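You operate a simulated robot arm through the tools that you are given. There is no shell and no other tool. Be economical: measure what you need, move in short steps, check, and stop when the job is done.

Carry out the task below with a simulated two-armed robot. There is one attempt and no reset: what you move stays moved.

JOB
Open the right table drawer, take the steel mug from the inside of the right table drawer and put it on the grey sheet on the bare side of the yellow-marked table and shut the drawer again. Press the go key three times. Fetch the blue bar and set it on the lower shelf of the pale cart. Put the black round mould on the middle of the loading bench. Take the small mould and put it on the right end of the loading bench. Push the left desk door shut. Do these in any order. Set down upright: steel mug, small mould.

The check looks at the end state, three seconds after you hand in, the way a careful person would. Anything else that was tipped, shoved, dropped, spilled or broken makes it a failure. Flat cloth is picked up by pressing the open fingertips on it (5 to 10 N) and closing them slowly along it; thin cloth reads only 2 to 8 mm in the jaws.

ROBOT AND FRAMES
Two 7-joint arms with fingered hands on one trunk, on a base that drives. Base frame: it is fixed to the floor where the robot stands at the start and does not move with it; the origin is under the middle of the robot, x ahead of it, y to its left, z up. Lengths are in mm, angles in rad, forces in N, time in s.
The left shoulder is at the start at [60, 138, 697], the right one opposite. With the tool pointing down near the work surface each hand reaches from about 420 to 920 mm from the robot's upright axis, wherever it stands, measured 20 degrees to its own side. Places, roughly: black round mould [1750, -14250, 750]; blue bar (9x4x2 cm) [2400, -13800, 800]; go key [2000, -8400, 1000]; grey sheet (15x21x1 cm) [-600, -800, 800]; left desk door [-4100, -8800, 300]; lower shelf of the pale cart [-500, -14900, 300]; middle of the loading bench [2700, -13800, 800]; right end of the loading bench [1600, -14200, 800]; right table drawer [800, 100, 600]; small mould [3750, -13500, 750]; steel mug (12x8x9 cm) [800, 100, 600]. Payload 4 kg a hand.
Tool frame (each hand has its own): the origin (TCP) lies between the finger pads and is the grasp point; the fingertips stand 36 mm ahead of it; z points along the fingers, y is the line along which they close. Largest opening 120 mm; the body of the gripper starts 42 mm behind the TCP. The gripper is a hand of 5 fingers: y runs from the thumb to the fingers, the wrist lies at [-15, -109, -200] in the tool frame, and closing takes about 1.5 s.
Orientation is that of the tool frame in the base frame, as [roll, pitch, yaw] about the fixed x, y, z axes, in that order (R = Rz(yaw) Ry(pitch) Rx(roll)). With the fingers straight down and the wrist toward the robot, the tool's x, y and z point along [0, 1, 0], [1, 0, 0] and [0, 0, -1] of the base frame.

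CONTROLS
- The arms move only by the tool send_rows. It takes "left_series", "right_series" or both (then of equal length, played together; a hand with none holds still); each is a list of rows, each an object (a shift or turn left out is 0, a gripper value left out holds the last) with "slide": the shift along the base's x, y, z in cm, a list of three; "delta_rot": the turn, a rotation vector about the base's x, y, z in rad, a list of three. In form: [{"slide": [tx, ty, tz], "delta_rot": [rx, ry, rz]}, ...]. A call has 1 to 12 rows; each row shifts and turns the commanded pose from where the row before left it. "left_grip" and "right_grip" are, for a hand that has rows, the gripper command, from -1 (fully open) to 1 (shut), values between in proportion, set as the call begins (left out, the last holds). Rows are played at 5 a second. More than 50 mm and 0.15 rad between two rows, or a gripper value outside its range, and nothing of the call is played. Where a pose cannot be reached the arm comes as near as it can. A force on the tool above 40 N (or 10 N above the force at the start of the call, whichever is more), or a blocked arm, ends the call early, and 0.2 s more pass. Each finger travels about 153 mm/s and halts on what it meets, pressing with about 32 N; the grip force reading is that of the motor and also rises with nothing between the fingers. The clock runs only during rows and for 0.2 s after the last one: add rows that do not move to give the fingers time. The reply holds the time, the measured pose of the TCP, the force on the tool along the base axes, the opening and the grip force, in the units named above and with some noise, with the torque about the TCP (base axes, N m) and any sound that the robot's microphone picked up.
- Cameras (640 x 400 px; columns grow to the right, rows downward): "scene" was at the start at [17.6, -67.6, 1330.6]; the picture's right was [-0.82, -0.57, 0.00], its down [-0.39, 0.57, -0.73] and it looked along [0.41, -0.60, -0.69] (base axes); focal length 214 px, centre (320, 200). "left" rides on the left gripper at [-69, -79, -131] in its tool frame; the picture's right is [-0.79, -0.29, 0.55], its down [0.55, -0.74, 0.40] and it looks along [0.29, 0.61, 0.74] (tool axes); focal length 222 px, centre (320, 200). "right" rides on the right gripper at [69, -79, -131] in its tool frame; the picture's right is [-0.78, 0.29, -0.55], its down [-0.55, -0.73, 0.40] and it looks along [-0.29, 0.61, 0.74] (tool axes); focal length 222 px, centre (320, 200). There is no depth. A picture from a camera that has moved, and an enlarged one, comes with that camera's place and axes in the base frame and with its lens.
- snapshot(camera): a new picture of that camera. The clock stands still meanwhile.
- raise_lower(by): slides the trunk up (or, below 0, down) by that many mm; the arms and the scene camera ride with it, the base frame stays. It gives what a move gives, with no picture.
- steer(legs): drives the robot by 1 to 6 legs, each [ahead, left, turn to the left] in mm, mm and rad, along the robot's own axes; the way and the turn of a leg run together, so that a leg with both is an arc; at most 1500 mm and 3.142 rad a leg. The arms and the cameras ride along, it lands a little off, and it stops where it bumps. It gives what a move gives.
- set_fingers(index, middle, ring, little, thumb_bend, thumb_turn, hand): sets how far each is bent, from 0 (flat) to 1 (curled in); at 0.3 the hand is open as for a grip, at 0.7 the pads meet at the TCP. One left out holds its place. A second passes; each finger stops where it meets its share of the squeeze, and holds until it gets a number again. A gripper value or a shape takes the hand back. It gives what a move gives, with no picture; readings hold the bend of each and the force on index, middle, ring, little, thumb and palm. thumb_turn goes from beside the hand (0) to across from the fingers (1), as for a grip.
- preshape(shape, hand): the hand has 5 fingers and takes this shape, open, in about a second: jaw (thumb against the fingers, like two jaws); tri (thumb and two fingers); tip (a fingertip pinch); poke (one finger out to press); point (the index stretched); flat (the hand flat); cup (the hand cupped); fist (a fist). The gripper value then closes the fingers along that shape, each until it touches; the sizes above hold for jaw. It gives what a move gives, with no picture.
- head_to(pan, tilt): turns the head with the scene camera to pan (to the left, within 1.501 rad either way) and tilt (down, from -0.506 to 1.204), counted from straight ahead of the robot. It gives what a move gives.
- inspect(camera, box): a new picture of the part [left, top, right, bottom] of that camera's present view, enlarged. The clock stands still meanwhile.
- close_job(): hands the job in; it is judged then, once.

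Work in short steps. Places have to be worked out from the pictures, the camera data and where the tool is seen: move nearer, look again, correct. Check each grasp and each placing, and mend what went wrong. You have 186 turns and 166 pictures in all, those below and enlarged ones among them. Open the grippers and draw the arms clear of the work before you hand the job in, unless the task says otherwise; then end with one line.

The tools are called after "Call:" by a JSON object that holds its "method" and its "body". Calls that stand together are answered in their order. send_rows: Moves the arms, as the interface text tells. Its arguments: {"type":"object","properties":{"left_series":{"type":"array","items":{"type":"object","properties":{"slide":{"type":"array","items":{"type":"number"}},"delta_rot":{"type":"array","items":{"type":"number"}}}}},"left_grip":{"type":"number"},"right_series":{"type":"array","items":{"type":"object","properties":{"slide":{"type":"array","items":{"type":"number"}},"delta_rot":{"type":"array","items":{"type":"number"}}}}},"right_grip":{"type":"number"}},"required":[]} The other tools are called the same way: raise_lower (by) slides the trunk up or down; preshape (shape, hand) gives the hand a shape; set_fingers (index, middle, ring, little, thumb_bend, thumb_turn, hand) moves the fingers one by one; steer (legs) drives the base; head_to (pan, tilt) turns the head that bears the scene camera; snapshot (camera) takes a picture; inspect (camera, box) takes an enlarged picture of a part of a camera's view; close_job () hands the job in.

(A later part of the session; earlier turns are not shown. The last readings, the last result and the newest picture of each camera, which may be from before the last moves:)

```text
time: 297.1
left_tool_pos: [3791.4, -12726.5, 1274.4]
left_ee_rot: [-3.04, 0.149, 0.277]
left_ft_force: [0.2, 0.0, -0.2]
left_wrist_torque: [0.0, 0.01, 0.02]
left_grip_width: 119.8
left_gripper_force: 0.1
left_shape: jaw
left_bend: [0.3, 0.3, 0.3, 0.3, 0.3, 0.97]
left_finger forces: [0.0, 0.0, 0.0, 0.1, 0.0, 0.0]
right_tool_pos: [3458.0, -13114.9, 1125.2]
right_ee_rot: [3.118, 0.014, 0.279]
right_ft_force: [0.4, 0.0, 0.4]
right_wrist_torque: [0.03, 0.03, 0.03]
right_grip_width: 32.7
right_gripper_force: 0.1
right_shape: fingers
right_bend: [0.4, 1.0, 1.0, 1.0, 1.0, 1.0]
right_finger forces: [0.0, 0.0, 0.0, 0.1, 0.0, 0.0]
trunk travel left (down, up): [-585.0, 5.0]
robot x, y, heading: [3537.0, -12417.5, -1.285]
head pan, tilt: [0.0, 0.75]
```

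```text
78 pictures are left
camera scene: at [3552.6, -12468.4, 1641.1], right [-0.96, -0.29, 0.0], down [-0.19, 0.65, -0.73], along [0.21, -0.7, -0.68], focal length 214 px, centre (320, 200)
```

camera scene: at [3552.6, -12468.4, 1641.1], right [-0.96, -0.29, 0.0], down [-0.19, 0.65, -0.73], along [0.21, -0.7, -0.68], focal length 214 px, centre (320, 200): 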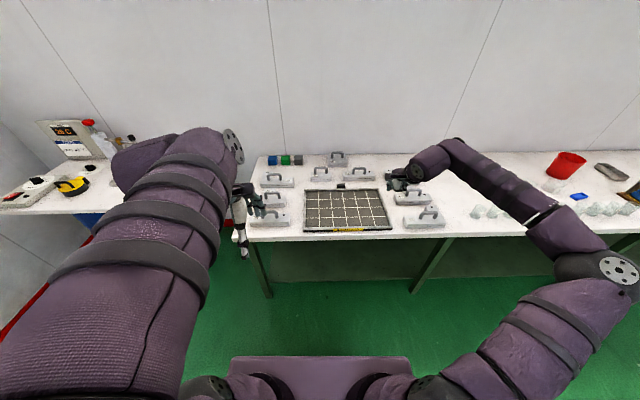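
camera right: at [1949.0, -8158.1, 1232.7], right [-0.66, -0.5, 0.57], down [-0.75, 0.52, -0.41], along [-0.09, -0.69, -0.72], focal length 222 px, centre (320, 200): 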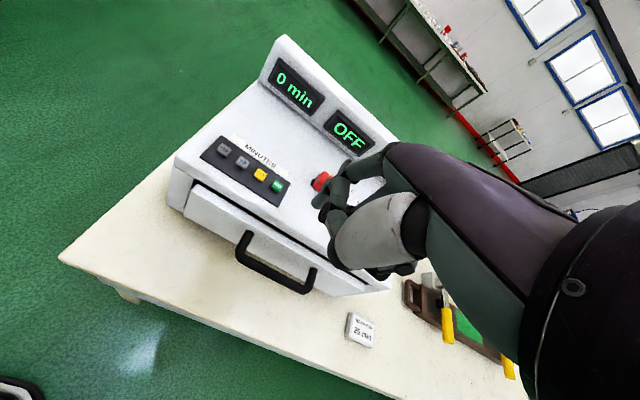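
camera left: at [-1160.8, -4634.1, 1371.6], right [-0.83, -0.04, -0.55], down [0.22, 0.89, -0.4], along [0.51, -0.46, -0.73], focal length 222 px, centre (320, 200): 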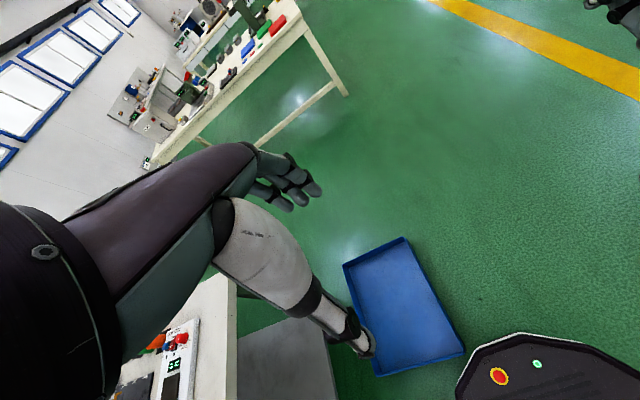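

Call:
{"method": "inspect", "body": {"camera": "scene", "box": [240, 145, 370, 235]}}

Call:
{"method": "inspect", "body": {"camera": "scene", "box": [330, 145, 460, 235]}}

```text
4.44 times, centred on (305, 190) of scene
camera zoom: at [3552.6, -12468.4, 1641.1], right [-0.96, -0.29, 0.0], down [-0.19, 0.65, -0.73], along [0.21, -0.7, -0.68], focal length 953 px, centre (387, 244)
```

zoom: 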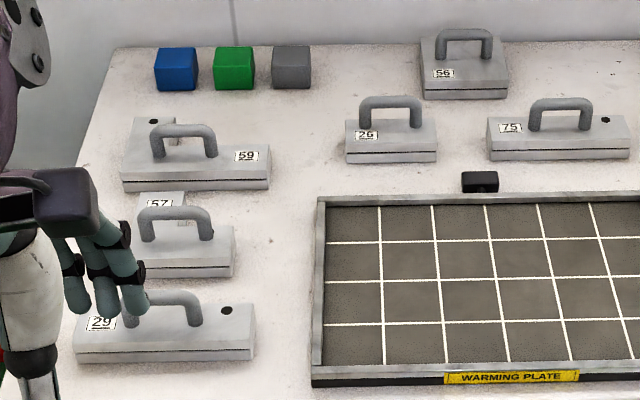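

```text
4.44 times, centred on (395, 190) of scene
camera zoom: at [3552.6, -12468.4, 1641.1], right [-0.96, -0.29, 0.0], down [-0.19, 0.65, -0.73], along [0.21, -0.7, -0.68], focal length 953 px, centre (-13, 244)
```

zoom: 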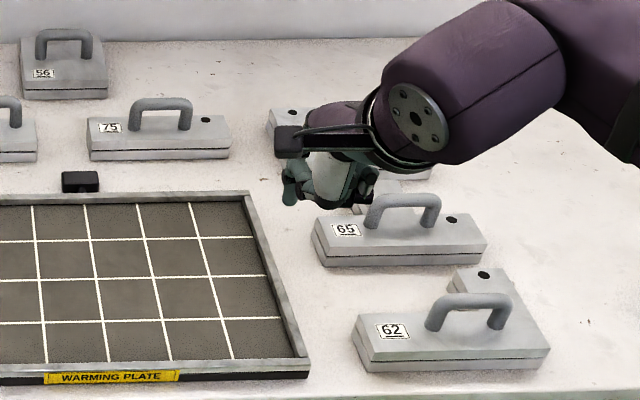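

The moulds are polyomino-shaped; number 26 (two cells, near [3865, -13525]) is the small one. I open the right hand, lower the trunk 100 mm and move in front of it.

Call:
{"method": "preshape", "body": {"shape": "jaw", "hand": "right"}}

Call:
{"method": "send_rows", "body": {"right_series": [{}, {}, {}], "right_grip": -1}}

Call:
{"method": "steer", "body": {"legs": [[0, 220, 0], [280, 0, 0]]}}

Call:
{"method": "snapshot", "body": {"camera": "right"}}

Call:
{"method": "snapshot", "body": {"camera": "scene"}}

```text
time: 297.9
left_tool_pos: [3789.9, -12725.2, 1275.1]
left_ee_rot: [-3.041, 0.15, 0.276]
left_ft_force: [0.1, 0.7, -0.2]
left_wrist_torque: [-0.02, -0.02, 0.05]
left_grip_width: 119.9
left_gripper_force: 0.0
left_shape: jaw
left_bend: [0.3, 0.3, 0.3, 0.3, 0.3, 0.97]
left_finger forces: [0.0, 0.0, 0.0, 0.0, 0.0, 0.0]
right_tool_pos: [3459.0, -13114.9, 1126.3]
right_ee_rot: [3.12, 0.015, 0.28]
right_ft_force: [0.5, 0.6, 0.5]
right_wrist_torque: [0.01, 0.01, -0.01]
right_grip_width: 119.3
right_gripper_force: 0.0
right_shape: jaw
right_bend: [0.3, 0.3, 0.3, 0.3, 0.3, 0.97]
right_finger forces: [0.1, 0.1, 0.0, 0.0, 0.1, 0.0]
trunk travel left (down, up): [-585.0, 5.0]
robot x, y, heading: [3536.5, -12417.3, -1.281]
head pan, tilt: [0.0, 0.75]
```

```text
time: 298.8
left_tool_pos: [3789.4, -12725.7, 1275.4]
left_ee_rot: [-3.041, 0.15, 0.277]
left_ft_force: [-0.2, 0.6, -0.3]
left_wrist_torque: [0.03, -0.02, 0.02]
left_grip_width: 119.9
left_gripper_force: 0.0
left_shape: jaw
left_bend: [0.3, 0.3, 0.3, 0.3, 0.3, 0.97]
left_finger forces: [0.0, 0.0, 0.0, 0.1, 0.1, 0.0]
right_tool_pos: [3457.6, -13115.0, 1125.0]
right_ee_rot: [3.119, 0.014, 0.28]
right_ft_force: [-0.2, 0.7, -0.3]
right_wrist_torque: [0.03, 0.01, 0.01]
right_grip_width: 119.6
right_gripper_force: 0.0
right_shape: jaw
right_bend: [0.3, 0.3, 0.3, 0.3, 0.3, 0.97]
right_finger forces: [0.0, 0.1, 0.1, 0.1, 0.0, 0.1]
trunk travel left (down, up): [-585.0, 5.0]
robot x, y, heading: [3539.5, -12419.6, -1.279]
head pan, tilt: [0.0, 0.75]
```

```text
time: 302.0
left_tool_pos: [4078.3, -12929.5, 1274.7]
left_ee_rot: [-3.038, 0.149, 0.273]
left_ft_force: [0.0, -0.5, 0.4]
left_wrist_torque: [0.04, 0.0, -0.03]
left_grip_width: 119.6
left_gripper_force: 0.0
left_shape: jaw
left_bend: [0.3, 0.3, 0.3, 0.3, 0.3, 0.97]
left_finger forces: [0.0, 0.0, 0.1, 0.1, 0.0, 0.0]
right_tool_pos: [3744.1, -13316.7, 1124.6]
right_ee_rot: [3.119, 0.014, 0.274]
right_ft_force: [-0.4, -0.1, -0.1]
right_wrist_torque: [0.02, 0.03, 0.04]
right_grip_width: 119.7
right_gripper_force: 0.0
right_shape: jaw
right_bend: [0.3, 0.3, 0.3, 0.3, 0.3, 0.97]
right_finger forces: [0.1, 0.1, 0.1, 0.1, 0.1, 0.0]
trunk travel left (down, up): [-585.0, 5.0]
robot x, y, heading: [3821.5, -12620.7, -1.286]
head pan, tilt: [0.0, 0.75]
```

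```text
75 pictures are left
camera right: at [3790.6, -13218.9, 1251.9], right [-0.67, -0.48, 0.57], down [-0.73, 0.55, -0.41], along [-0.12, -0.69, -0.72], focal length 222 px, centre (320, 200)
```

right: 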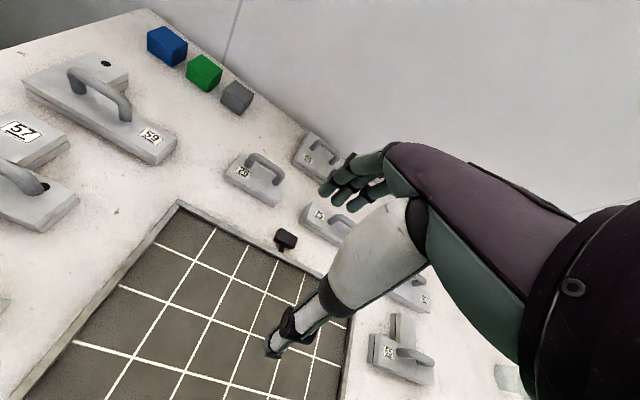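

```text
74 pictures are left
camera scene: at [3840.6, -12671.3, 1641.0], right [-0.96, -0.28, 0.0], down [-0.19, 0.65, -0.73], along [0.21, -0.7, -0.68], focal length 214 px, centre (320, 200)
```

scene: 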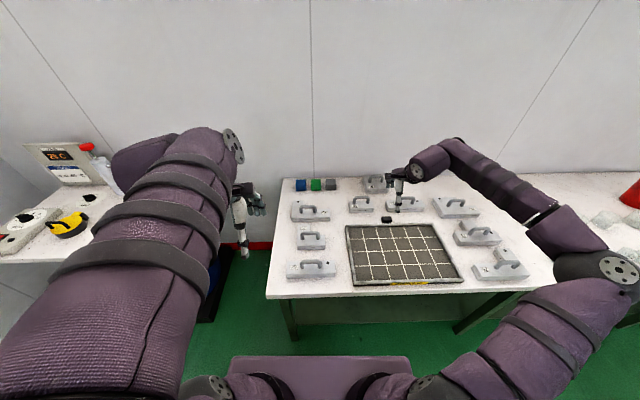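

I enlarge mould 26 in both views.

Call:
{"method": "inspect", "body": {"camera": "right", "box": [210, 130, 306, 220]}}

Call:
{"method": "inspect", "body": {"camera": "scene", "box": [330, 175, 394, 225]}}

```text
4.44 times, centred on (258, 175) of right
camera zoom: at [3790.6, -13218.9, 1251.9], right [-0.67, -0.48, 0.57], down [-0.73, 0.55, -0.41], along [-0.12, -0.69, -0.72], focal length 987 px, centre (596, 311)
```

zoom: 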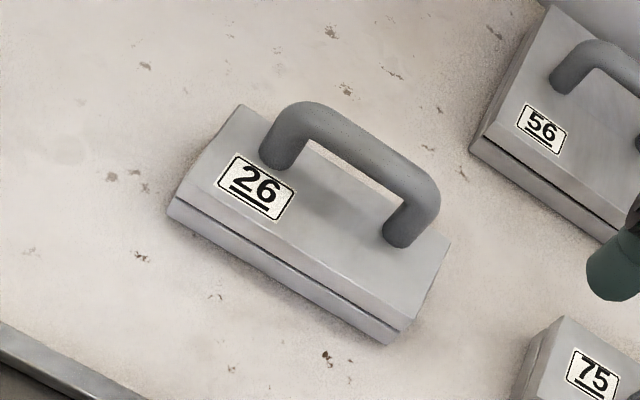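

```text
8.00 times, centred on (362, 200) of scene
camera zoom: at [3840.6, -12671.3, 1641.0], right [-0.96, -0.28, 0.0], down [-0.19, 0.65, -0.73], along [0.21, -0.7, -0.68], focal length 1716 px, centre (-16, 200)
```

zoom: 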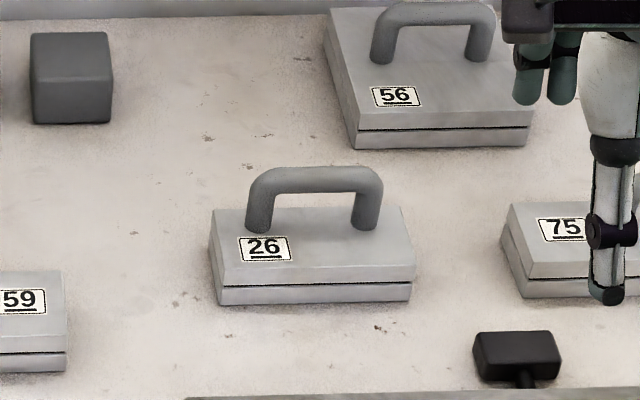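

The handle bar of mould 26 is at [3869, -13540, 874], running along the hand's x. I lower the trunk, half-close and tilt the hand 0.35 rad forward for reach, and move above it.

Call:
{"method": "raise_lower", "body": {"by": -100}}

Call:
{"method": "send_rows", "body": {"right_series": [{"slide": [2.08, -3.6, 0], "delta_rot": [-0.112, -0.033, 0]}, {"slide": [2.08, -3.6, 0], "delta_rot": [-0.112, -0.033, 0]}, {"slide": [2.08, -3.6, 0], "delta_rot": [-0.112, -0.033, 0]}, {"slide": [2.08, -3.6, -2]}, {"slide": [2.08, -3.6, -2]}, {"slide": [2.08, -3.6, -2]}, {}], "right_grip": -0.2}}

Call:
{"method": "inspect", "body": {"camera": "right", "box": [200, 100, 440, 300]}}

Call:
{"method": "inspect", "body": {"camera": "scene", "box": [320, 150, 420, 230]}}

```text
time: 303.3
left_tool_pos: [4077.7, -12928.3, 1175.6]
left_ee_rot: [-3.041, 0.15, 0.275]
left_ft_force: [0.0, -0.2, 0.2]
left_wrist_torque: [-0.01, -0.02, 0.02]
left_grip_width: 120.1
left_gripper_force: 0.1
left_shape: jaw
left_bend: [0.3, 0.3, 0.3, 0.3, 0.3, 0.97]
left_finger forces: [0.1, 0.0, 0.0, 0.1, 0.0, 0.0]
right_tool_pos: [3743.7, -13317.0, 1026.2]
right_ee_rot: [3.116, 0.015, 0.276]
right_ft_force: [0.2, 0.8, -0.2]
right_wrist_torque: [-0.01, -0.01, 0.02]
right_grip_width: 119.6
right_gripper_force: 0.1
right_shape: jaw
right_bend: [0.3, 0.3, 0.3, 0.3, 0.3, 0.97]
right_finger forces: [0.0, 0.1, 0.0, 0.0, 0.1, 0.1]
trunk travel left (down, up): [-485.0, 105.0]
robot x, y, heading: [3823.2, -12621.6, -1.286]
head pan, tilt: [0.0, 0.75]
```

```text
time: 304.9
left_tool_pos: [4077.0, -12929.1, 1175.4]
left_ee_rot: [-3.041, 0.149, 0.274]
left_ft_force: [-0.5, -0.1, -0.6]
left_wrist_torque: [0.03, -0.01, 0.0]
left_grip_width: 120.1
left_gripper_force: 0.0
left_shape: jaw
left_bend: [0.3, 0.3, 0.3, 0.3, 0.3, 0.97]
left_finger forces: [0.1, 0.1, 0.0, 0.1, 0.0, 0.0]
right_tool_pos: [3788.1, -13437.6, 1018.4]
right_ee_rot: [2.767, 0.01, 0.269]
right_ft_force: [0.5, 0.0, -0.1]
right_wrist_torque: [-0.01, -0.01, 0.0]
right_grip_width: 72.2
right_gripper_force: 0.0
right_shape: jaw
right_bend: [0.38, 0.42, 0.4, 0.65, 0.47, 1.0]
right_finger forces: [0.0, 0.0, 0.1, 0.1, 0.0, 0.0]
right hand out of reach, approached as far as the arm can: row 3, 4, 5, 6
trunk travel left (down, up): [-485.0, 105.0]
robot x, y, heading: [3826.6, -12620.7, -1.282]
head pan, tilt: [0.0, 0.75]
```

```text
2.00 times, centred on (320, 200) of right
camera zoom: at [3824.3, -13301.3, 1109.5], right [-0.73, -0.28, 0.62], down [-0.68, 0.37, -0.63], along [-0.06, -0.89, -0.46], focal length 444 px, centre (320, 200)
```

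zoom: 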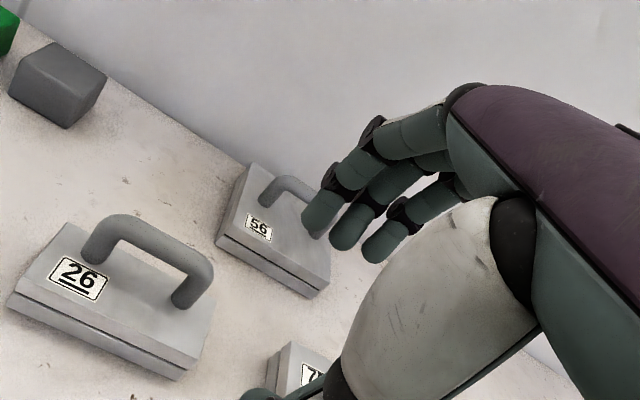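

```text
5.00 times, centred on (370, 190) of scene
camera zoom: at [3840.2, -12670.1, 1541.0], right [-0.96, -0.28, 0.0], down [-0.19, 0.65, -0.73], along [0.21, -0.7, -0.68], focal length 1072 px, centre (70, 250)
```

zoom: 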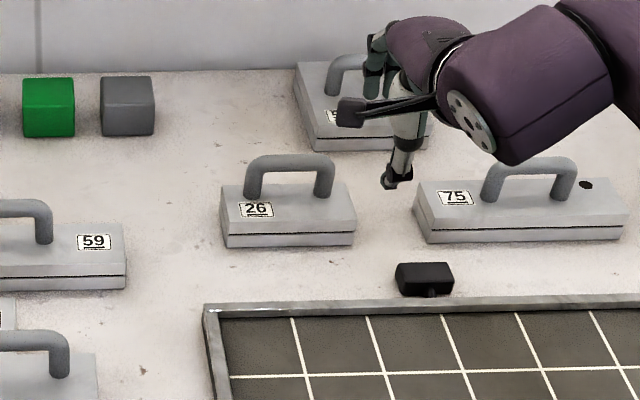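

The arm is at its limit at that height. I shift the base 55 mm left and 15 ahead, and descend while reaching forward.

Call:
{"method": "steer", "body": {"legs": [[15, 55, 0]]}}

Call:
{"method": "send_rows", "body": {"right_series": [{"slide": [0, 0, -3]}, {"slide": [0, -1, -3]}, {"slide": [0.5, -2.4, -1]}, {"slide": [0.6, -2.4, 0]}, {"slide": [0.6, -2.4, 0]}, {"slide": [0.6, -2.0, 0]}, {}]}}

Call:
{"method": "snapshot", "body": {"camera": "right"}}

Call:
{"method": "inspect", "body": {"camera": "scene", "box": [320, 150, 420, 230]}}

```text
time: 305.9
left_tool_pos: [4134.7, -12927.0, 1174.8]
left_ee_rot: [-3.041, 0.152, 0.275]
left_ft_force: [0.9, -0.7, -0.3]
left_wrist_torque: [0.02, 0.03, -0.01]
left_grip_width: 119.9
left_gripper_force: 0.1
left_shape: jaw
left_bend: [0.3, 0.3, 0.3, 0.3, 0.3, 0.97]
left_finger forces: [0.0, 0.0, 0.1, 0.0, 0.0, 0.0]
right_tool_pos: [3847.0, -13436.6, 1018.9]
right_ee_rot: [2.769, 0.012, 0.271]
right_ft_force: [1.2, -0.7, 0.3]
right_wrist_torque: [-0.03, 0.04, -0.02]
right_grip_width: 72.2
right_gripper_force: 0.0
right_shape: jaw
right_bend: [0.38, 0.42, 0.4, 0.65, 0.47, 1.0]
right_finger forces: [0.1, 0.0, 0.0, 0.0, 0.0, 0.0]
trunk travel left (down, up): [-485.0, 105.0]
robot x, y, heading: [3880.7, -12618.2, -1.281]
head pan, tilt: [0.0, 0.75]
```

```text
time: 307.4
left_tool_pos: [4132.6, -12927.1, 1176.4]
left_ee_rot: [-3.041, 0.149, 0.274]
left_ft_force: [0.2, 0.6, -1.0]
left_wrist_torque: [0.02, 0.01, 0.01]
left_grip_width: 120.0
left_gripper_force: 0.1
left_shape: jaw
left_bend: [0.3, 0.3, 0.3, 0.3, 0.3, 0.97]
left_finger forces: [0.0, 0.1, 0.0, 0.1, 0.0, 0.1]
right_tool_pos: [3846.0, -13458.1, 948.5]
right_ee_rot: [2.769, 0.01, 0.271]
right_ft_force: [-0.7, -0.4, -0.4]
right_wrist_torque: [-0.03, -0.01, 0.01]
right_grip_width: 72.2
right_gripper_force: 0.1
right_shape: jaw
right_bend: [0.38, 0.42, 0.4, 0.65, 0.47, 1.0]
right_finger forces: [0.0, 0.0, 0.0, 0.0, 0.0, 0.1]
right hand out of reach, approached as far as the arm can: row 3, 4, 5, 6
trunk travel left (down, up): [-485.0, 105.0]
robot x, y, heading: [3885.8, -12621.3, -1.28]
head pan, tilt: [0.0, 0.75]
```

```text
69 pictures are left
camera right: at [3880.5, -13322.6, 1040.5], right [-0.73, -0.28, 0.62], down [-0.68, 0.37, -0.63], along [-0.06, -0.89, -0.46], focal length 222 px, centre (320, 200)
```

right: 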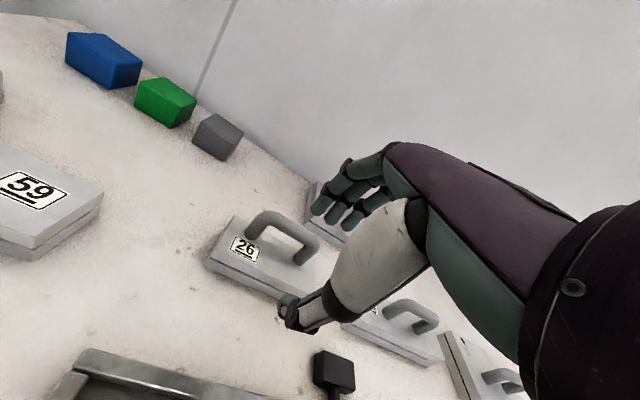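

```text
5.00 times, centred on (370, 190) of scene
camera zoom: at [3896.1, -12669.2, 1541.0], right [-0.96, -0.28, 0.0], down [-0.19, 0.65, -0.73], along [0.21, -0.7, -0.68], focal length 1072 px, centre (70, 250)
```

zoom: 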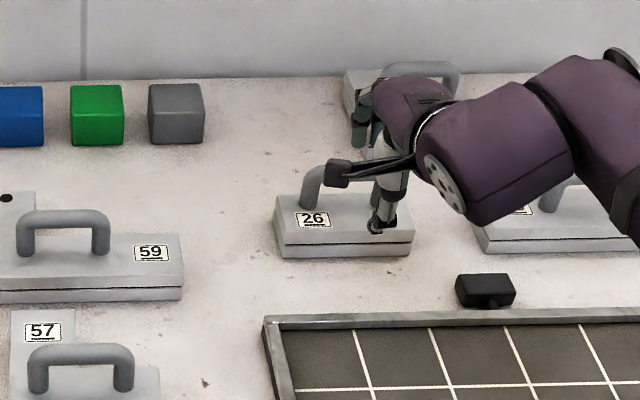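

Reach is limited by shoulder height and side offset. I raise the trunk 76 mm, move the base 130 mm right and 25 mm ahead so the mould is in line with the shoulder, then tilt the hand more.

Call:
{"method": "raise_lower", "body": {"by": 76}}

Call:
{"method": "steer", "body": {"legs": [[0, -130, 0], [25, 0, 0]]}}

Call:
{"method": "send_rows", "body": {"right_series": [{"slide": [2.5, 0.75, 0], "delta_rot": [-0.08, -0.024, 0]}, {"slide": [2.5, 0.75, 0], "delta_rot": [-0.08, -0.024, 0]}, {"slide": [2.5, 0.75, 0], "delta_rot": [-0.08, -0.024, 0]}, {"slide": [2.5, 0.75, -2]}, {"slide": [2.5, 0.75, -2]}, {"slide": [0.3, -1, -2.5]}, {}]}}

Call:
{"method": "snapshot", "body": {"camera": "right"}}

Call:
{"method": "inspect", "body": {"camera": "scene", "box": [270, 150, 370, 230]}}

```text
time: 308.6
left_tool_pos: [4134.0, -12927.2, 1250.5]
left_ee_rot: [-3.041, 0.15, 0.275]
left_ft_force: [-0.2, -0.3, -0.5]
left_wrist_torque: [0.01, -0.03, -0.01]
left_grip_width: 119.6
left_gripper_force: 0.0
left_shape: jaw
left_bend: [0.3, 0.3, 0.3, 0.3, 0.3, 0.97]
left_finger forces: [0.0, 0.0, 0.0, 0.0, 0.0, 0.1]
right_tool_pos: [3844.9, -13458.7, 1024.9]
right_ee_rot: [2.769, 0.009, 0.274]
right_ft_force: [-0.4, 0.0, 0.9]
right_wrist_torque: [-0.03, 0.0, -0.01]
right_grip_width: 72.2
right_gripper_force: 0.2
right_shape: jaw
right_bend: [0.38, 0.42, 0.4, 0.65, 0.47, 1.0]
right_finger forces: [0.0, 0.0, 0.0, 0.0, 0.1, 0.0]
trunk travel left (down, up): [-561.0, 29.0]
robot x, y, heading: [3876.9, -12614.3, -1.283]
head pan, tilt: [0.0, 0.75]
```

```text
time: 310.3
left_tool_pos: [4017.3, -12991.1, 1248.8]
left_ee_rot: [-3.039, 0.15, 0.271]
left_ft_force: [0.5, -0.7, -0.1]
left_wrist_torque: [0.02, 0.02, -0.02]
left_grip_width: 119.7
left_gripper_force: 0.0
left_shape: jaw
left_bend: [0.3, 0.3, 0.3, 0.3, 0.3, 0.97]
left_finger forces: [0.0, 0.1, 0.0, 0.0, 0.1, 0.1]
right_tool_pos: [3727.2, -13521.7, 1024.2]
right_ee_rot: [2.771, 0.01, 0.269]
right_ft_force: [-1.5, -0.5, -0.6]
right_wrist_torque: [0.05, -0.01, -0.03]
right_grip_width: 72.5
right_gripper_force: 0.0
right_shape: jaw
right_bend: [0.38, 0.42, 0.4, 0.65, 0.47, 1.0]
right_finger forces: [0.1, 0.0, 0.0, 0.1, 0.1, 0.0]
trunk travel left (down, up): [-561.0, 29.0]
robot x, y, heading: [3766.0, -12680.0, -1.287]
head pan, tilt: [0.0, 0.75]
```

```text
time: 311.9
left_tool_pos: [4016.7, -12988.5, 1250.2]
left_ee_rot: [-3.04, 0.15, 0.271]
left_ft_force: [0.7, 0.1, -0.5]
left_wrist_torque: [0.04, 0.02, 0.01]
left_grip_width: 119.7
left_gripper_force: 0.1
left_shape: jaw
left_bend: [0.3, 0.3, 0.3, 0.3, 0.3, 0.97]
left_finger forces: [0.1, 0.0, 0.1, 0.1, 0.0, 0.1]
right_tool_pos: [3814.2, -13466.9, 957.3]
right_ee_rot: [2.518, 0.003, 0.269]
right_ft_force: [0.8, -0.7, -0.1]
right_wrist_torque: [0.01, 0.0, -0.01]
right_grip_width: 72.3
right_gripper_force: 0.1
right_shape: jaw
right_bend: [0.38, 0.42, 0.4, 0.65, 0.47, 1.0]
right_finger forces: [0.1, 0.1, 0.1, 0.0, 0.1, 0.1]
right hand out of reach, approached as far as the arm can: row 3, 4, 5, 6
trunk travel left (down, up): [-561.0, 29.0]
robot x, y, heading: [3764.0, -12682.2, -1.279]
head pan, tilt: [0.0, 0.75]
```

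```text
67 pictures are left
camera right: at [3843.7, -13312.6, 1016.2], right [-0.78, -0.13, 0.62], down [-0.63, 0.2, -0.75], along [-0.03, -0.97, -0.24], focal length 222 px, centre (320, 200)
```

right: 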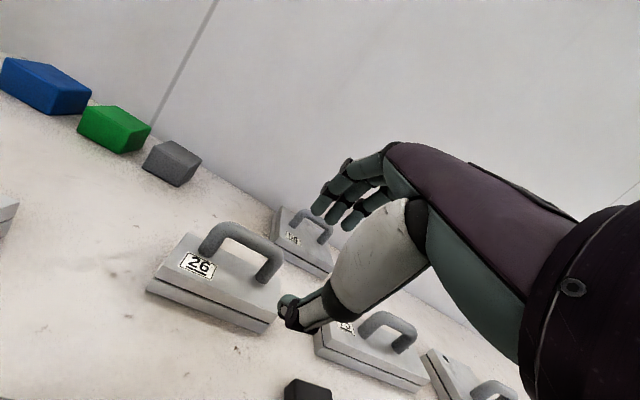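

```text
5.00 times, centred on (320, 190) of scene
camera zoom: at [3779.3, -12729.5, 1617.1], right [-0.96, -0.28, 0.0], down [-0.19, 0.65, -0.73], along [0.21, -0.7, -0.68], focal length 1072 px, centre (320, 250)
```

zoom: 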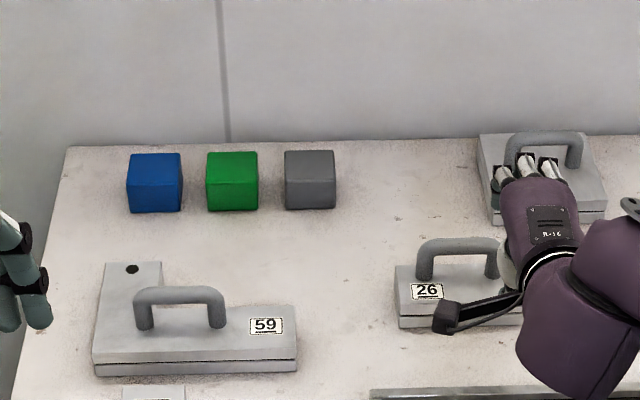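

I try reaching further forward along the approach direction from this pose.

Call:
{"method": "send_rows", "body": {"right_series": [{"slide": [1.5, -1.0, 0]}, {"slide": [1.5, -1.5, 0]}, {"slide": [1.0, -1.5, 0]}, {}]}}

```text
time: 312.9
left_tool_pos: [4016.7, -12987.8, 1251.5]
left_ee_rot: [-3.04, 0.15, 0.271]
left_ft_force: [-0.2, -1.0, -1.0]
left_wrist_torque: [-0.01, 0.0, 0.01]
left_grip_width: 119.8
left_gripper_force: 0.1
left_shape: jaw
left_bend: [0.3, 0.3, 0.3, 0.3, 0.3, 0.97]
left_finger forces: [0.0, 0.0, 0.1, 0.1, 0.0, 0.0]
right_tool_pos: [3808.1, -13476.6, 958.8]
right_ee_rot: [2.516, 0.003, 0.267]
right_ft_force: [-0.1, 0.3, -0.9]
right_wrist_torque: [-0.06, 0.07, 0.03]
right_grip_width: 72.1
right_gripper_force: 0.1
right_shape: jaw
right_bend: [0.38, 0.42, 0.4, 0.65, 0.47, 1.0]
right_finger forces: [0.1, 0.1, 0.0, 0.1, 0.1, 0.1]
right hand out of reach, approached as far as the arm can: row 1, 2, 3
trunk travel left (down, up): [-561.0, 29.0]
robot x, y, heading: [3765.0, -12679.8, -1.288]
head pan, tilt: [0.0, 0.75]
```

The limit is on moving the hand inward. I test turning the hand's yaw 0.3 rad to the left, which should free the wrist, then move left/forward again.

Call:
{"method": "send_rows", "body": {"right_series": [{"delta_rot": [0, 0, 0.1]}, {"delta_rot": [0, 0, 0.1]}, {"delta_rot": [0, 0, 0.1]}, {"slide": [2, 0.2, 0]}, {"slide": [2, -0.8, 0]}, {"slide": [1, -1.2, 0]}, {}]}}

```text
time: 314.5
left_tool_pos: [4016.4, -12988.2, 1250.3]
left_ee_rot: [-3.042, 0.15, 0.272]
left_ft_force: [-0.2, 0.0, 0.7]
left_wrist_torque: [0.02, 0.01, 0.02]
left_grip_width: 119.7
left_gripper_force: 0.1
left_shape: jaw
left_bend: [0.3, 0.3, 0.3, 0.3, 0.3, 0.97]
left_finger forces: [0.0, 0.1, 0.0, 0.0, 0.1, 0.0]
right_tool_pos: [3840.5, -13476.1, 959.5]
right_ee_rot: [2.517, 0.003, 0.569]
right_ft_force: [-0.3, -0.1, 0.3]
right_wrist_torque: [-0.03, -0.02, 0.02]
right_grip_width: 72.4
right_gripper_force: 0.0
right_shape: jaw
right_bend: [0.38, 0.42, 0.4, 0.65, 0.47, 1.0]
right_finger forces: [0.0, 0.0, 0.0, 0.0, 0.0, 0.0]
right hand out of reach, approached as far as the arm can: row 5, 6
trunk travel left (down, up): [-561.0, 29.0]
robot x, y, heading: [3763.2, -12675.7, -1.286]
head pan, tilt: [0.0, 0.75]
```

It helps. I continue toward the bar, forward and down.

Call:
{"method": "send_rows", "body": {"right_series": [{"slide": [0.7, -1.2, -1.2], "delta_rot": [0, 0, 0.1]}, {"slide": [0.7, -1.2, -1.2], "delta_rot": [0, 0, 0.05]}, {"slide": [0.7, -1.2, -1.2]}, {}]}}

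Call:
{"method": "snapshot", "body": {"camera": "right"}}

Call:
{"method": "snapshot", "body": {"camera": "scene"}}

```text
time: 315.5
left_tool_pos: [4015.7, -12989.1, 1251.1]
left_ee_rot: [-3.041, 0.149, 0.271]
left_ft_force: [-0.5, -0.2, -0.2]
left_wrist_torque: [-0.01, 0.02, 0.04]
left_grip_width: 120.0
left_gripper_force: 0.0
left_shape: jaw
left_bend: [0.3, 0.3, 0.3, 0.3, 0.3, 0.97]
left_finger forces: [0.0, 0.0, 0.0, 0.0, 0.0, 0.0]
right_tool_pos: [3834.7, -13486.2, 939.7]
right_ee_rot: [2.518, 0.004, 0.718]
right_ft_force: [0.1, 0.2, 0.3]
right_wrist_torque: [0.0, 0.02, 0.01]
right_grip_width: 72.3
right_gripper_force: 0.1
right_shape: jaw
right_bend: [0.38, 0.42, 0.4, 0.65, 0.47, 1.0]
right_finger forces: [0.0, 0.0, 0.0, 0.0, 0.0, 0.1]
right hand out of reach, approached as far as the arm can: row 1, 2, 3
trunk travel left (down, up): [-561.0, 29.0]
robot x, y, heading: [3764.5, -12682.8, -1.281]
head pan, tilt: [0.0, 0.75]
```

```text
65 pictures are left
camera right: at [3794.8, -13334.4, 999.2], right [-0.65, -0.45, 0.62], down [-0.66, -0.09, -0.75], along [0.39, -0.89, -0.24], focal length 222 px, centre (320, 200)
```

right: 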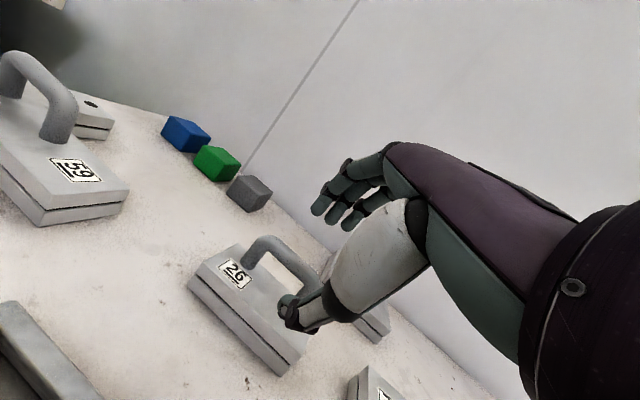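

```text
64 pictures are left
camera scene: at [3778.9, -12729.7, 1617.0], right [-0.96, -0.28, 0.0], down [-0.19, 0.65, -0.73], along [0.21, -0.7, -0.68], focal length 214 px, centre (320, 200)
```

scene: 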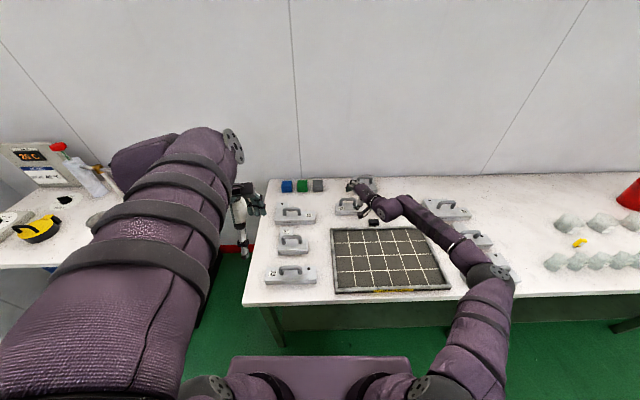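

The elbow stays bent sideways, so I change geometry: lift the hand, straighten its yaw, move it to the right, then bring the base 130 mm left and 40 mm ahead so the mould lies further to the right.

Call:
{"method": "send_rows", "body": {"right_series": [{"slide": [0, 1, 4]}, {"slide": [-2.4, 0, 4], "delta_rot": [0, 0, -0.13]}, {"slide": [-2.4, -0.7, 0], "delta_rot": [0, 0, -0.13]}, {"slide": [-2.4, -0.7, 0], "delta_rot": [0, 0, -0.13]}, {"slide": [-2.4, -0.7, 0]}, {"slide": [-2.4, -0.7, 0]}, {}]}}

Call:
{"method": "steer", "body": {"legs": [[0, 130, 0], [40, 0, 0]]}}

Call:
{"method": "send_rows", "body": {"right_series": [{}]}}

Call:
{"method": "snapshot", "body": {"camera": "right"}}

```text
time: 317.1
left_tool_pos: [4016.1, -12988.5, 1249.8]
left_ee_rot: [-3.04, 0.148, 0.27]
left_ft_force: [0.0, -0.1, -0.1]
left_wrist_torque: [0.01, 0.0, 0.01]
left_grip_width: 119.9
left_gripper_force: 0.1
left_shape: jaw
left_bend: [0.3, 0.3, 0.3, 0.3, 0.3, 0.97]
left_finger forces: [0.1, 0.1, 0.1, 0.1, 0.1, 0.1]
right_tool_pos: [3717.2, -13503.5, 1020.7]
right_ee_rot: [2.515, 0.005, 0.327]
right_ft_force: [-0.5, -0.1, -0.2]
right_wrist_torque: [0.04, 0.0, 0.0]
right_grip_width: 71.9
right_gripper_force: 0.2
right_shape: jaw
right_bend: [0.38, 0.42, 0.4, 0.65, 0.47, 1.0]
right_finger forces: [0.0, 0.0, 0.0, 0.0, 0.1, 0.1]
trunk travel left (down, up): [-561.0, 29.0]
robot x, y, heading: [3766.4, -12679.9, -1.286]
head pan, tilt: [0.0, 0.75]
```

```text
time: 318.8
left_tool_pos: [4156.4, -12992.2, 1250.3]
left_ee_rot: [-3.038, 0.15, 0.273]
left_ft_force: [0.5, -1.4, -0.5]
left_wrist_torque: [0.04, 0.01, -0.02]
left_grip_width: 120.2
left_gripper_force: 0.0
left_shape: jaw
left_bend: [0.3, 0.3, 0.3, 0.3, 0.3, 0.97]
left_finger forces: [0.0, 0.0, 0.1, 0.1, 0.0, 0.0]
right_tool_pos: [3856.7, -13506.5, 1019.5]
right_ee_rot: [2.518, 0.004, 0.325]
right_ft_force: [0.5, -0.1, -1.4]
right_wrist_torque: [0.0, -0.01, -0.01]
right_grip_width: 71.9
right_gripper_force: 0.1
right_shape: jaw
right_bend: [0.38, 0.42, 0.4, 0.65, 0.47, 1.0]
right_finger forces: [0.0, 0.0, 0.0, 0.1, 0.0, 0.0]
trunk travel left (down, up): [-561.0, 29.0]
robot x, y, heading: [3904.6, -12680.4, -1.289]
head pan, tilt: [0.0, 0.75]
```

```text
time: 319.2
left_tool_pos: [4155.4, -12990.6, 1250.9]
left_ee_rot: [-3.041, 0.15, 0.274]
left_ft_force: [-0.4, 0.5, 0.1]
left_wrist_torque: [-0.04, 0.01, -0.01]
left_grip_width: 119.9
left_gripper_force: 0.2
left_shape: jaw
left_bend: [0.3, 0.3, 0.3, 0.3, 0.3, 0.97]
left_finger forces: [0.0, 0.0, 0.0, 0.1, 0.0, 0.0]
right_tool_pos: [3856.2, -13504.8, 1021.3]
right_ee_rot: [2.518, 0.004, 0.326]
right_ft_force: [-0.4, 0.5, 0.1]
right_wrist_torque: [-0.01, 0.02, -0.01]
right_grip_width: 72.1
right_gripper_force: 0.1
right_shape: jaw
right_bend: [0.38, 0.42, 0.4, 0.65, 0.47, 1.0]
right_finger forces: [0.0, 0.0, 0.0, 0.0, 0.0, 0.0]
trunk travel left (down, up): [-561.0, 29.0]
robot x, y, heading: [3898.8, -12681.0, -1.287]
head pan, tilt: [0.0, 0.75]
```

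```text
63 pictures are left
camera right: at [3877.1, -13349.6, 1078.8], right [-0.77, -0.17, 0.62], down [-0.64, 0.17, -0.75], along [0.03, -0.97, -0.24], focal length 222 px, centre (320, 200)
```

right: 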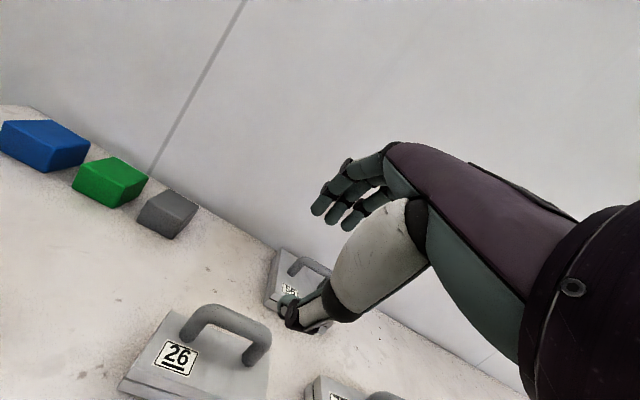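

Now it reaches. The bar checks out at [3870, -13538, 874]. I go down 65 mm to the pre-grasp point, then in along the tool direction.

Call:
{"method": "send_rows", "body": {"right_series": [{"slide": [0, 0.4, -2.2]}, {"slide": [0, 0.4, -2.2]}, {"slide": [0, 0, -2.1]}, {}]}}

Call:
{"method": "snapshot", "body": {"camera": "right"}}

Call:
{"method": "inspect", "body": {"camera": "scene", "box": [320, 160, 420, 230]}}

```text
time: 320.2
left_tool_pos: [4154.4, -12989.3, 1250.2]
left_ee_rot: [-3.041, 0.149, 0.274]
left_ft_force: [0.3, 0.9, -1.0]
left_wrist_torque: [0.0, 0.0, 0.0]
left_grip_width: 119.8
left_gripper_force: 0.1
left_shape: jaw
left_bend: [0.3, 0.3, 0.3, 0.3, 0.3, 0.97]
left_finger forces: [0.1, 0.0, 0.0, 0.0, 0.0, 0.1]
right_tool_pos: [3857.1, -13494.6, 954.8]
right_ee_rot: [2.517, 0.005, 0.326]
right_ft_force: [0.1, -0.3, -0.2]
right_wrist_torque: [0.02, -0.02, 0.0]
right_grip_width: 72.2
right_gripper_force: 0.1
right_shape: jaw
right_bend: [0.38, 0.42, 0.4, 0.65, 0.47, 1.0]
right_finger forces: [0.0, 0.0, 0.1, 0.0, 0.1, 0.1]
trunk travel left (down, up): [-561.0, 29.0]
robot x, y, heading: [3899.6, -12681.3, -1.285]
head pan, tilt: [0.0, 0.75]
```

```text
62 pictures are left
camera right: at [3878.6, -13338.9, 1013.0], right [-0.77, -0.17, 0.62], down [-0.64, 0.17, -0.75], along [0.03, -0.97, -0.24], focal length 222 px, centre (320, 200)
```

right: 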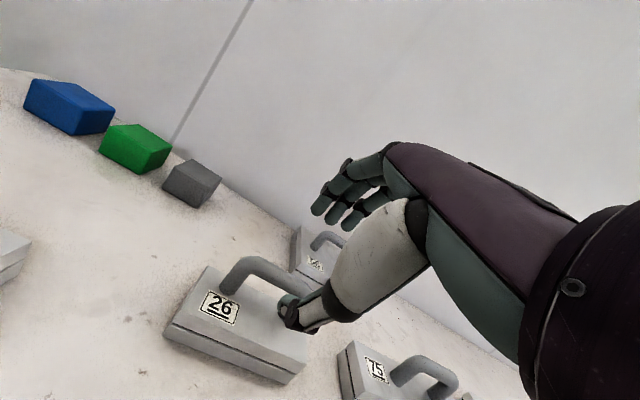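

```text
5.71 times, centred on (370, 195) of scene
camera zoom: at [3917.6, -12730.7, 1617.1], right [-0.96, -0.28, 0.0], down [-0.19, 0.65, -0.73], along [0.21, -0.7, -0.68], focal length 1226 px, centre (34, 229)
```

zoom: 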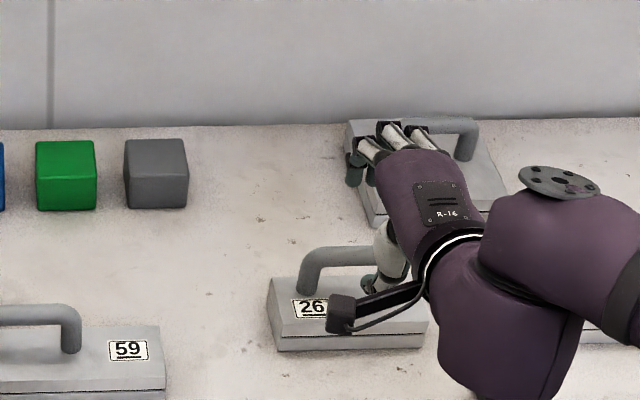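

Aligned. I advance 80 mm along the tool axis.

Call:
{"method": "send_rows", "body": {"right_series": [{"slide": [0.45, -1.49, -2.1]}, {"slide": [0.45, -1.49, -2.1]}, {"slide": [0.45, -1.49, -2.1]}, {}]}}

Call:
{"method": "snapshot", "body": {"camera": "right"}}

Call:
{"method": "inspect", "body": {"camera": "scene", "box": [320, 160, 420, 230]}}

```text
time: 321.2
left_tool_pos: [4154.5, -12990.0, 1251.1]
left_ee_rot: [-3.042, 0.15, 0.273]
left_ft_force: [-0.4, -0.3, 0.0]
left_wrist_torque: [0.02, 0.02, 0.04]
left_grip_width: 119.9
left_gripper_force: 0.1
left_shape: jaw
left_bend: [0.3, 0.3, 0.3, 0.3, 0.3, 0.97]
left_finger forces: [0.1, 0.1, 0.1, 0.1, 0.0, 0.0]
right_tool_pos: [3872.3, -13538.6, 892.4]
right_ee_rot: [2.515, 0.004, 0.328]
right_ft_force: [-0.2, 0.4, 5.2]
right_wrist_torque: [0.14, 0.03, 0.01]
right_grip_width: 71.2
right_gripper_force: 0.1
right_shape: jaw
right_bend: [0.38, 0.42, 0.4, 0.65, 0.49, 1.0]
right_finger forces: [0.0, 0.0, 0.0, 0.1, 5.0, 0.1]
trunk travel left (down, up): [-561.0, 29.0]
robot x, y, heading: [3901.8, -12679.2, -1.287]
head pan, tilt: [0.0, 0.75]
```

```text
60 pictures are left
camera right: at [3892.7, -13382.9, 950.6], right [-0.77, -0.17, 0.62], down [-0.64, 0.17, -0.75], along [0.03, -0.97, -0.24], focal length 222 px, centre (320, 200)
```

right: 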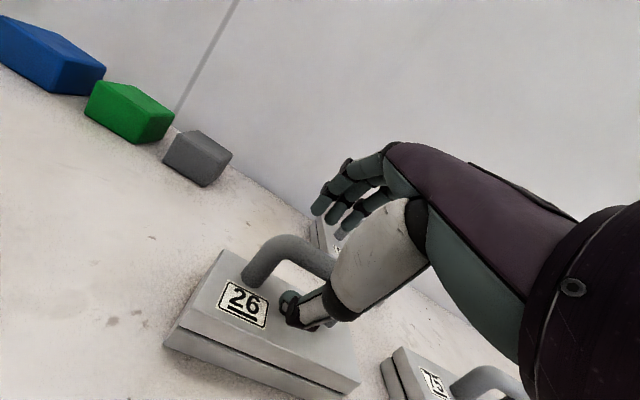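

```text
5.71 times, centred on (370, 195) of scene
camera zoom: at [3917.6, -12730.4, 1617.1], right [-0.96, -0.28, 0.0], down [-0.19, 0.65, -0.73], along [0.21, -0.7, -0.68], focal length 1226 px, centre (34, 229)
```

zoom: 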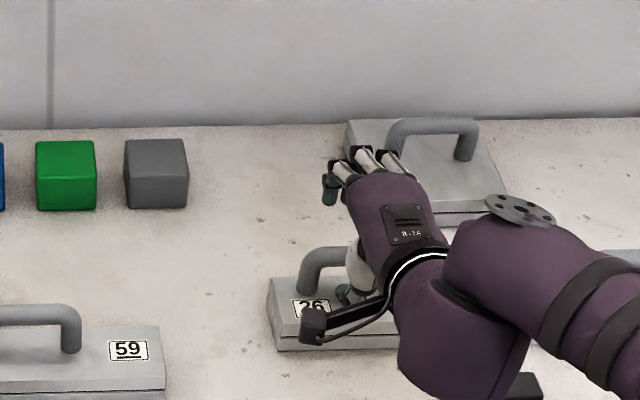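

The thumb just touches the lid (5 N). I rise 5 mm and close on the bar.

Call:
{"method": "send_rows", "body": {"right_series": [{"slide": [0, 0, 0.5]}, {}]}}

Call:
{"method": "send_rows", "body": {"right_series": [{}, {}, {}, {}, {}, {}, {}, {}], "right_grip": 1}}

Call:
{"method": "snapshot", "body": {"camera": "right"}}

```text
time: 321.8
left_tool_pos: [4154.5, -12989.8, 1249.9]
left_ee_rot: [-3.04, 0.15, 0.275]
left_ft_force: [0.0, 1.6, 0.1]
left_wrist_torque: [0.0, 0.02, -0.01]
left_grip_width: 119.8
left_gripper_force: 0.1
left_shape: jaw
left_bend: [0.3, 0.3, 0.3, 0.3, 0.3, 0.97]
left_finger forces: [0.0, 0.0, 0.1, 0.0, 0.1, 0.0]
right_tool_pos: [3872.1, -13539.6, 896.2]
right_ee_rot: [2.519, 0.005, 0.327]
right_ft_force: [0.2, -0.4, 0.3]
right_wrist_torque: [-0.01, 0.03, 0.0]
right_grip_width: 72.0
right_gripper_force: 0.0
right_shape: jaw
right_bend: [0.38, 0.42, 0.4, 0.65, 0.48, 1.0]
right_finger forces: [0.0, 0.0, 0.1, 0.0, 0.1, 0.0]
trunk travel left (down, up): [-561.0, 29.0]
robot x, y, heading: [3899.6, -12678.9, -1.284]
head pan, tilt: [0.0, 0.75]
```

```text
time: 323.6
left_tool_pos: [4152.9, -12990.3, 1251.2]
left_ee_rot: [-3.04, 0.149, 0.273]
left_ft_force: [-1.0, -0.9, 0.9]
left_wrist_torque: [-0.01, -0.01, 0.0]
left_grip_width: 119.9
left_gripper_force: 0.1
left_shape: jaw
left_bend: [0.3, 0.3, 0.3, 0.3, 0.3, 0.97]
left_finger forces: [0.0, 0.0, 0.0, 0.0, 0.1, 0.0]
right_tool_pos: [3871.3, -13539.1, 897.0]
right_ee_rot: [2.519, 0.004, 0.326]
right_ft_force: [0.8, 0.0, -3.1]
right_wrist_torque: [0.01, 0.06, -0.01]
right_grip_width: 3.8
right_gripper_force: 31.7
right_shape: jaw
right_bend: [0.7, 0.7, 0.7, 0.66, 0.73, 1.0]
right_finger forces: [0.0, 0.1, 1.2, 1.9, 21.5, 0.0]
trunk travel left (down, up): [-561.0, 29.0]
robot x, y, heading: [3905.7, -12684.2, -1.287]
head pan, tilt: [0.0, 0.75]
```

```text
58 pictures are left
camera right: at [3892.2, -13383.9, 955.1], right [-0.77, -0.17, 0.62], down [-0.64, 0.17, -0.75], along [0.03, -0.97, -0.24], focal length 222 px, centre (320, 200)
```

right: 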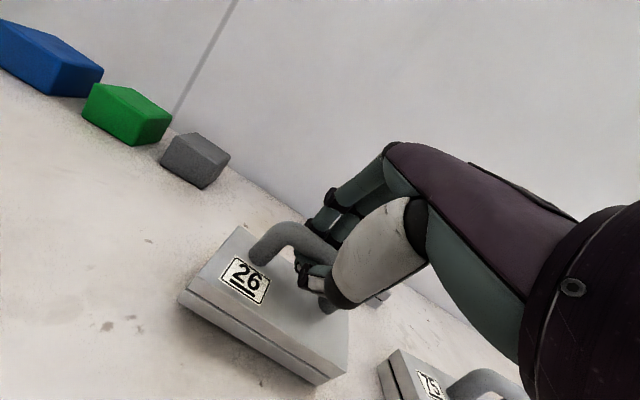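

The bar sits off-centre toward the thumb, so the fingers closed fully past it. I reopen only to ~40 mm, centre the hand (13 mm lower, 4 mm back) and close again.

Call:
{"method": "send_rows", "body": {"right_series": [{}, {}, {}, {}, {}], "right_grip": 0.25}}

Call:
{"method": "send_rows", "body": {"right_series": [{"slide": [-0.1, 0.35, -0.7]}, {"slide": [0, 0, -0.6]}, {}]}}

Call:
{"method": "snapshot", "body": {"camera": "right"}}

```text
time: 324.8
left_tool_pos: [4155.5, -12989.7, 1250.4]
left_ee_rot: [-3.042, 0.148, 0.272]
left_ft_force: [0.6, 0.3, -0.6]
left_wrist_torque: [0.01, 0.0, 0.0]
left_grip_width: 120.0
left_gripper_force: 0.1
left_shape: jaw
left_bend: [0.3, 0.3, 0.3, 0.3, 0.3, 0.97]
left_finger forces: [0.1, 0.0, 0.0, 0.0, 0.0, 0.0]
right_tool_pos: [3871.6, -13539.8, 896.9]
right_ee_rot: [2.516, 0.006, 0.326]
right_ft_force: [-0.1, 0.0, -0.3]
right_wrist_torque: [-0.02, -0.01, 0.0]
right_grip_width: 44.5
right_gripper_force: 0.0
right_shape: jaw
right_bend: [0.48, 0.51, 0.5, 0.7, 0.66, 1.0]
right_finger forces: [0.1, 0.1, 0.0, 0.0, 0.0, 0.1]
trunk travel left (down, up): [-561.0, 29.0]
robot x, y, heading: [3901.8, -12680.1, -1.287]
head pan, tilt: [0.0, 0.75]
```

```text
time: 325.6
left_tool_pos: [4154.3, -12988.9, 1251.1]
left_ee_rot: [-3.041, 0.15, 0.273]
left_ft_force: [-0.6, 0.1, 0.9]
left_wrist_torque: [0.01, 0.04, -0.01]
left_grip_width: 119.9
left_gripper_force: 0.1
left_shape: jaw
left_bend: [0.3, 0.3, 0.3, 0.3, 0.3, 0.97]
left_finger forces: [0.1, 0.0, 0.0, 0.1, 0.0, 0.1]
right_tool_pos: [3868.5, -13538.0, 884.3]
right_ee_rot: [2.517, 0.004, 0.327]
right_ft_force: [0.0, 1.6, 3.2]
right_wrist_torque: [0.07, 0.03, 0.01]
right_grip_width: 44.2
right_gripper_force: 0.0
right_shape: jaw
right_bend: [0.48, 0.51, 0.5, 0.7, 0.66, 1.0]
right_finger forces: [0.0, 0.0, 0.0, 0.1, 2.8, 0.1]
trunk travel left (down, up): [-561.0, 29.0]
robot x, y, heading: [3902.0, -12685.0, -1.285]
head pan, tilt: [0.0, 0.75]
```

```text
57 pictures are left
camera right: at [3889.4, -13381.3, 943.4], right [-0.77, -0.17, 0.62], down [-0.64, 0.17, -0.75], along [0.03, -0.97, -0.24], focal length 222 px, centre (320, 200)
```

right: 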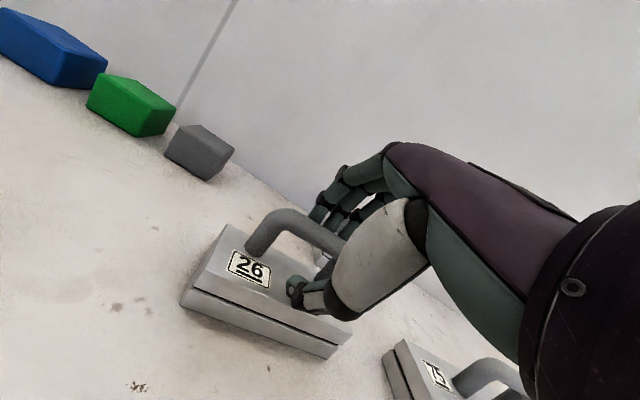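

Good straddle. I close now.

Call:
{"method": "send_rows", "body": {"right_series": [{}, {}, {}, {}, {}, {}, {}], "right_grip": 1}}

Call:
{"method": "snapshot", "body": {"camera": "right"}}

```text
time: 327.2
left_tool_pos: [4154.8, -12990.9, 1249.9]
left_ee_rot: [-3.041, 0.15, 0.274]
left_ft_force: [-0.2, 0.8, 0.4]
left_wrist_torque: [0.04, 0.01, 0.0]
left_grip_width: 120.4
left_gripper_force: 0.0
left_shape: jaw
left_bend: [0.3, 0.3, 0.3, 0.3, 0.3, 0.97]
left_finger forces: [0.0, 0.0, 0.1, 0.1, 0.1, 0.0]
right_tool_pos: [3869.1, -13537.2, 885.5]
right_ee_rot: [2.518, 0.005, 0.325]
right_ft_force: [0.1, -0.5, -2.4]
right_wrist_torque: [-0.04, 0.07, 0.06]
right_grip_width: 2.8
right_gripper_force: 32.2
right_shape: jaw
right_bend: [0.7, 0.71, 0.69, 0.7, 0.75, 1.0]
right_finger forces: [0.1, 0.0, 2.8, 3.4, 0.0, 0.0]
trunk travel left (down, up): [-561.0, 29.0]
robot x, y, heading: [3903.8, -12682.0, -1.282]
head pan, tilt: [0.0, 0.75]
```

```text
56 pictures are left
camera right: at [3889.4, -13381.7, 942.9], right [-0.77, -0.17, 0.62], down [-0.64, 0.17, -0.75], along [0.03, -0.97, -0.24], focal length 222 px, centre (320, 200)
```

right: 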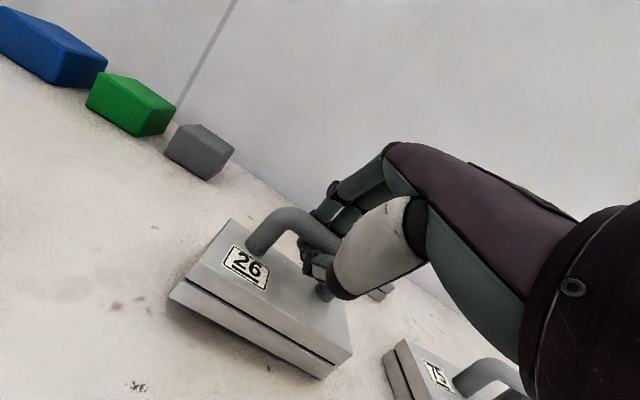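

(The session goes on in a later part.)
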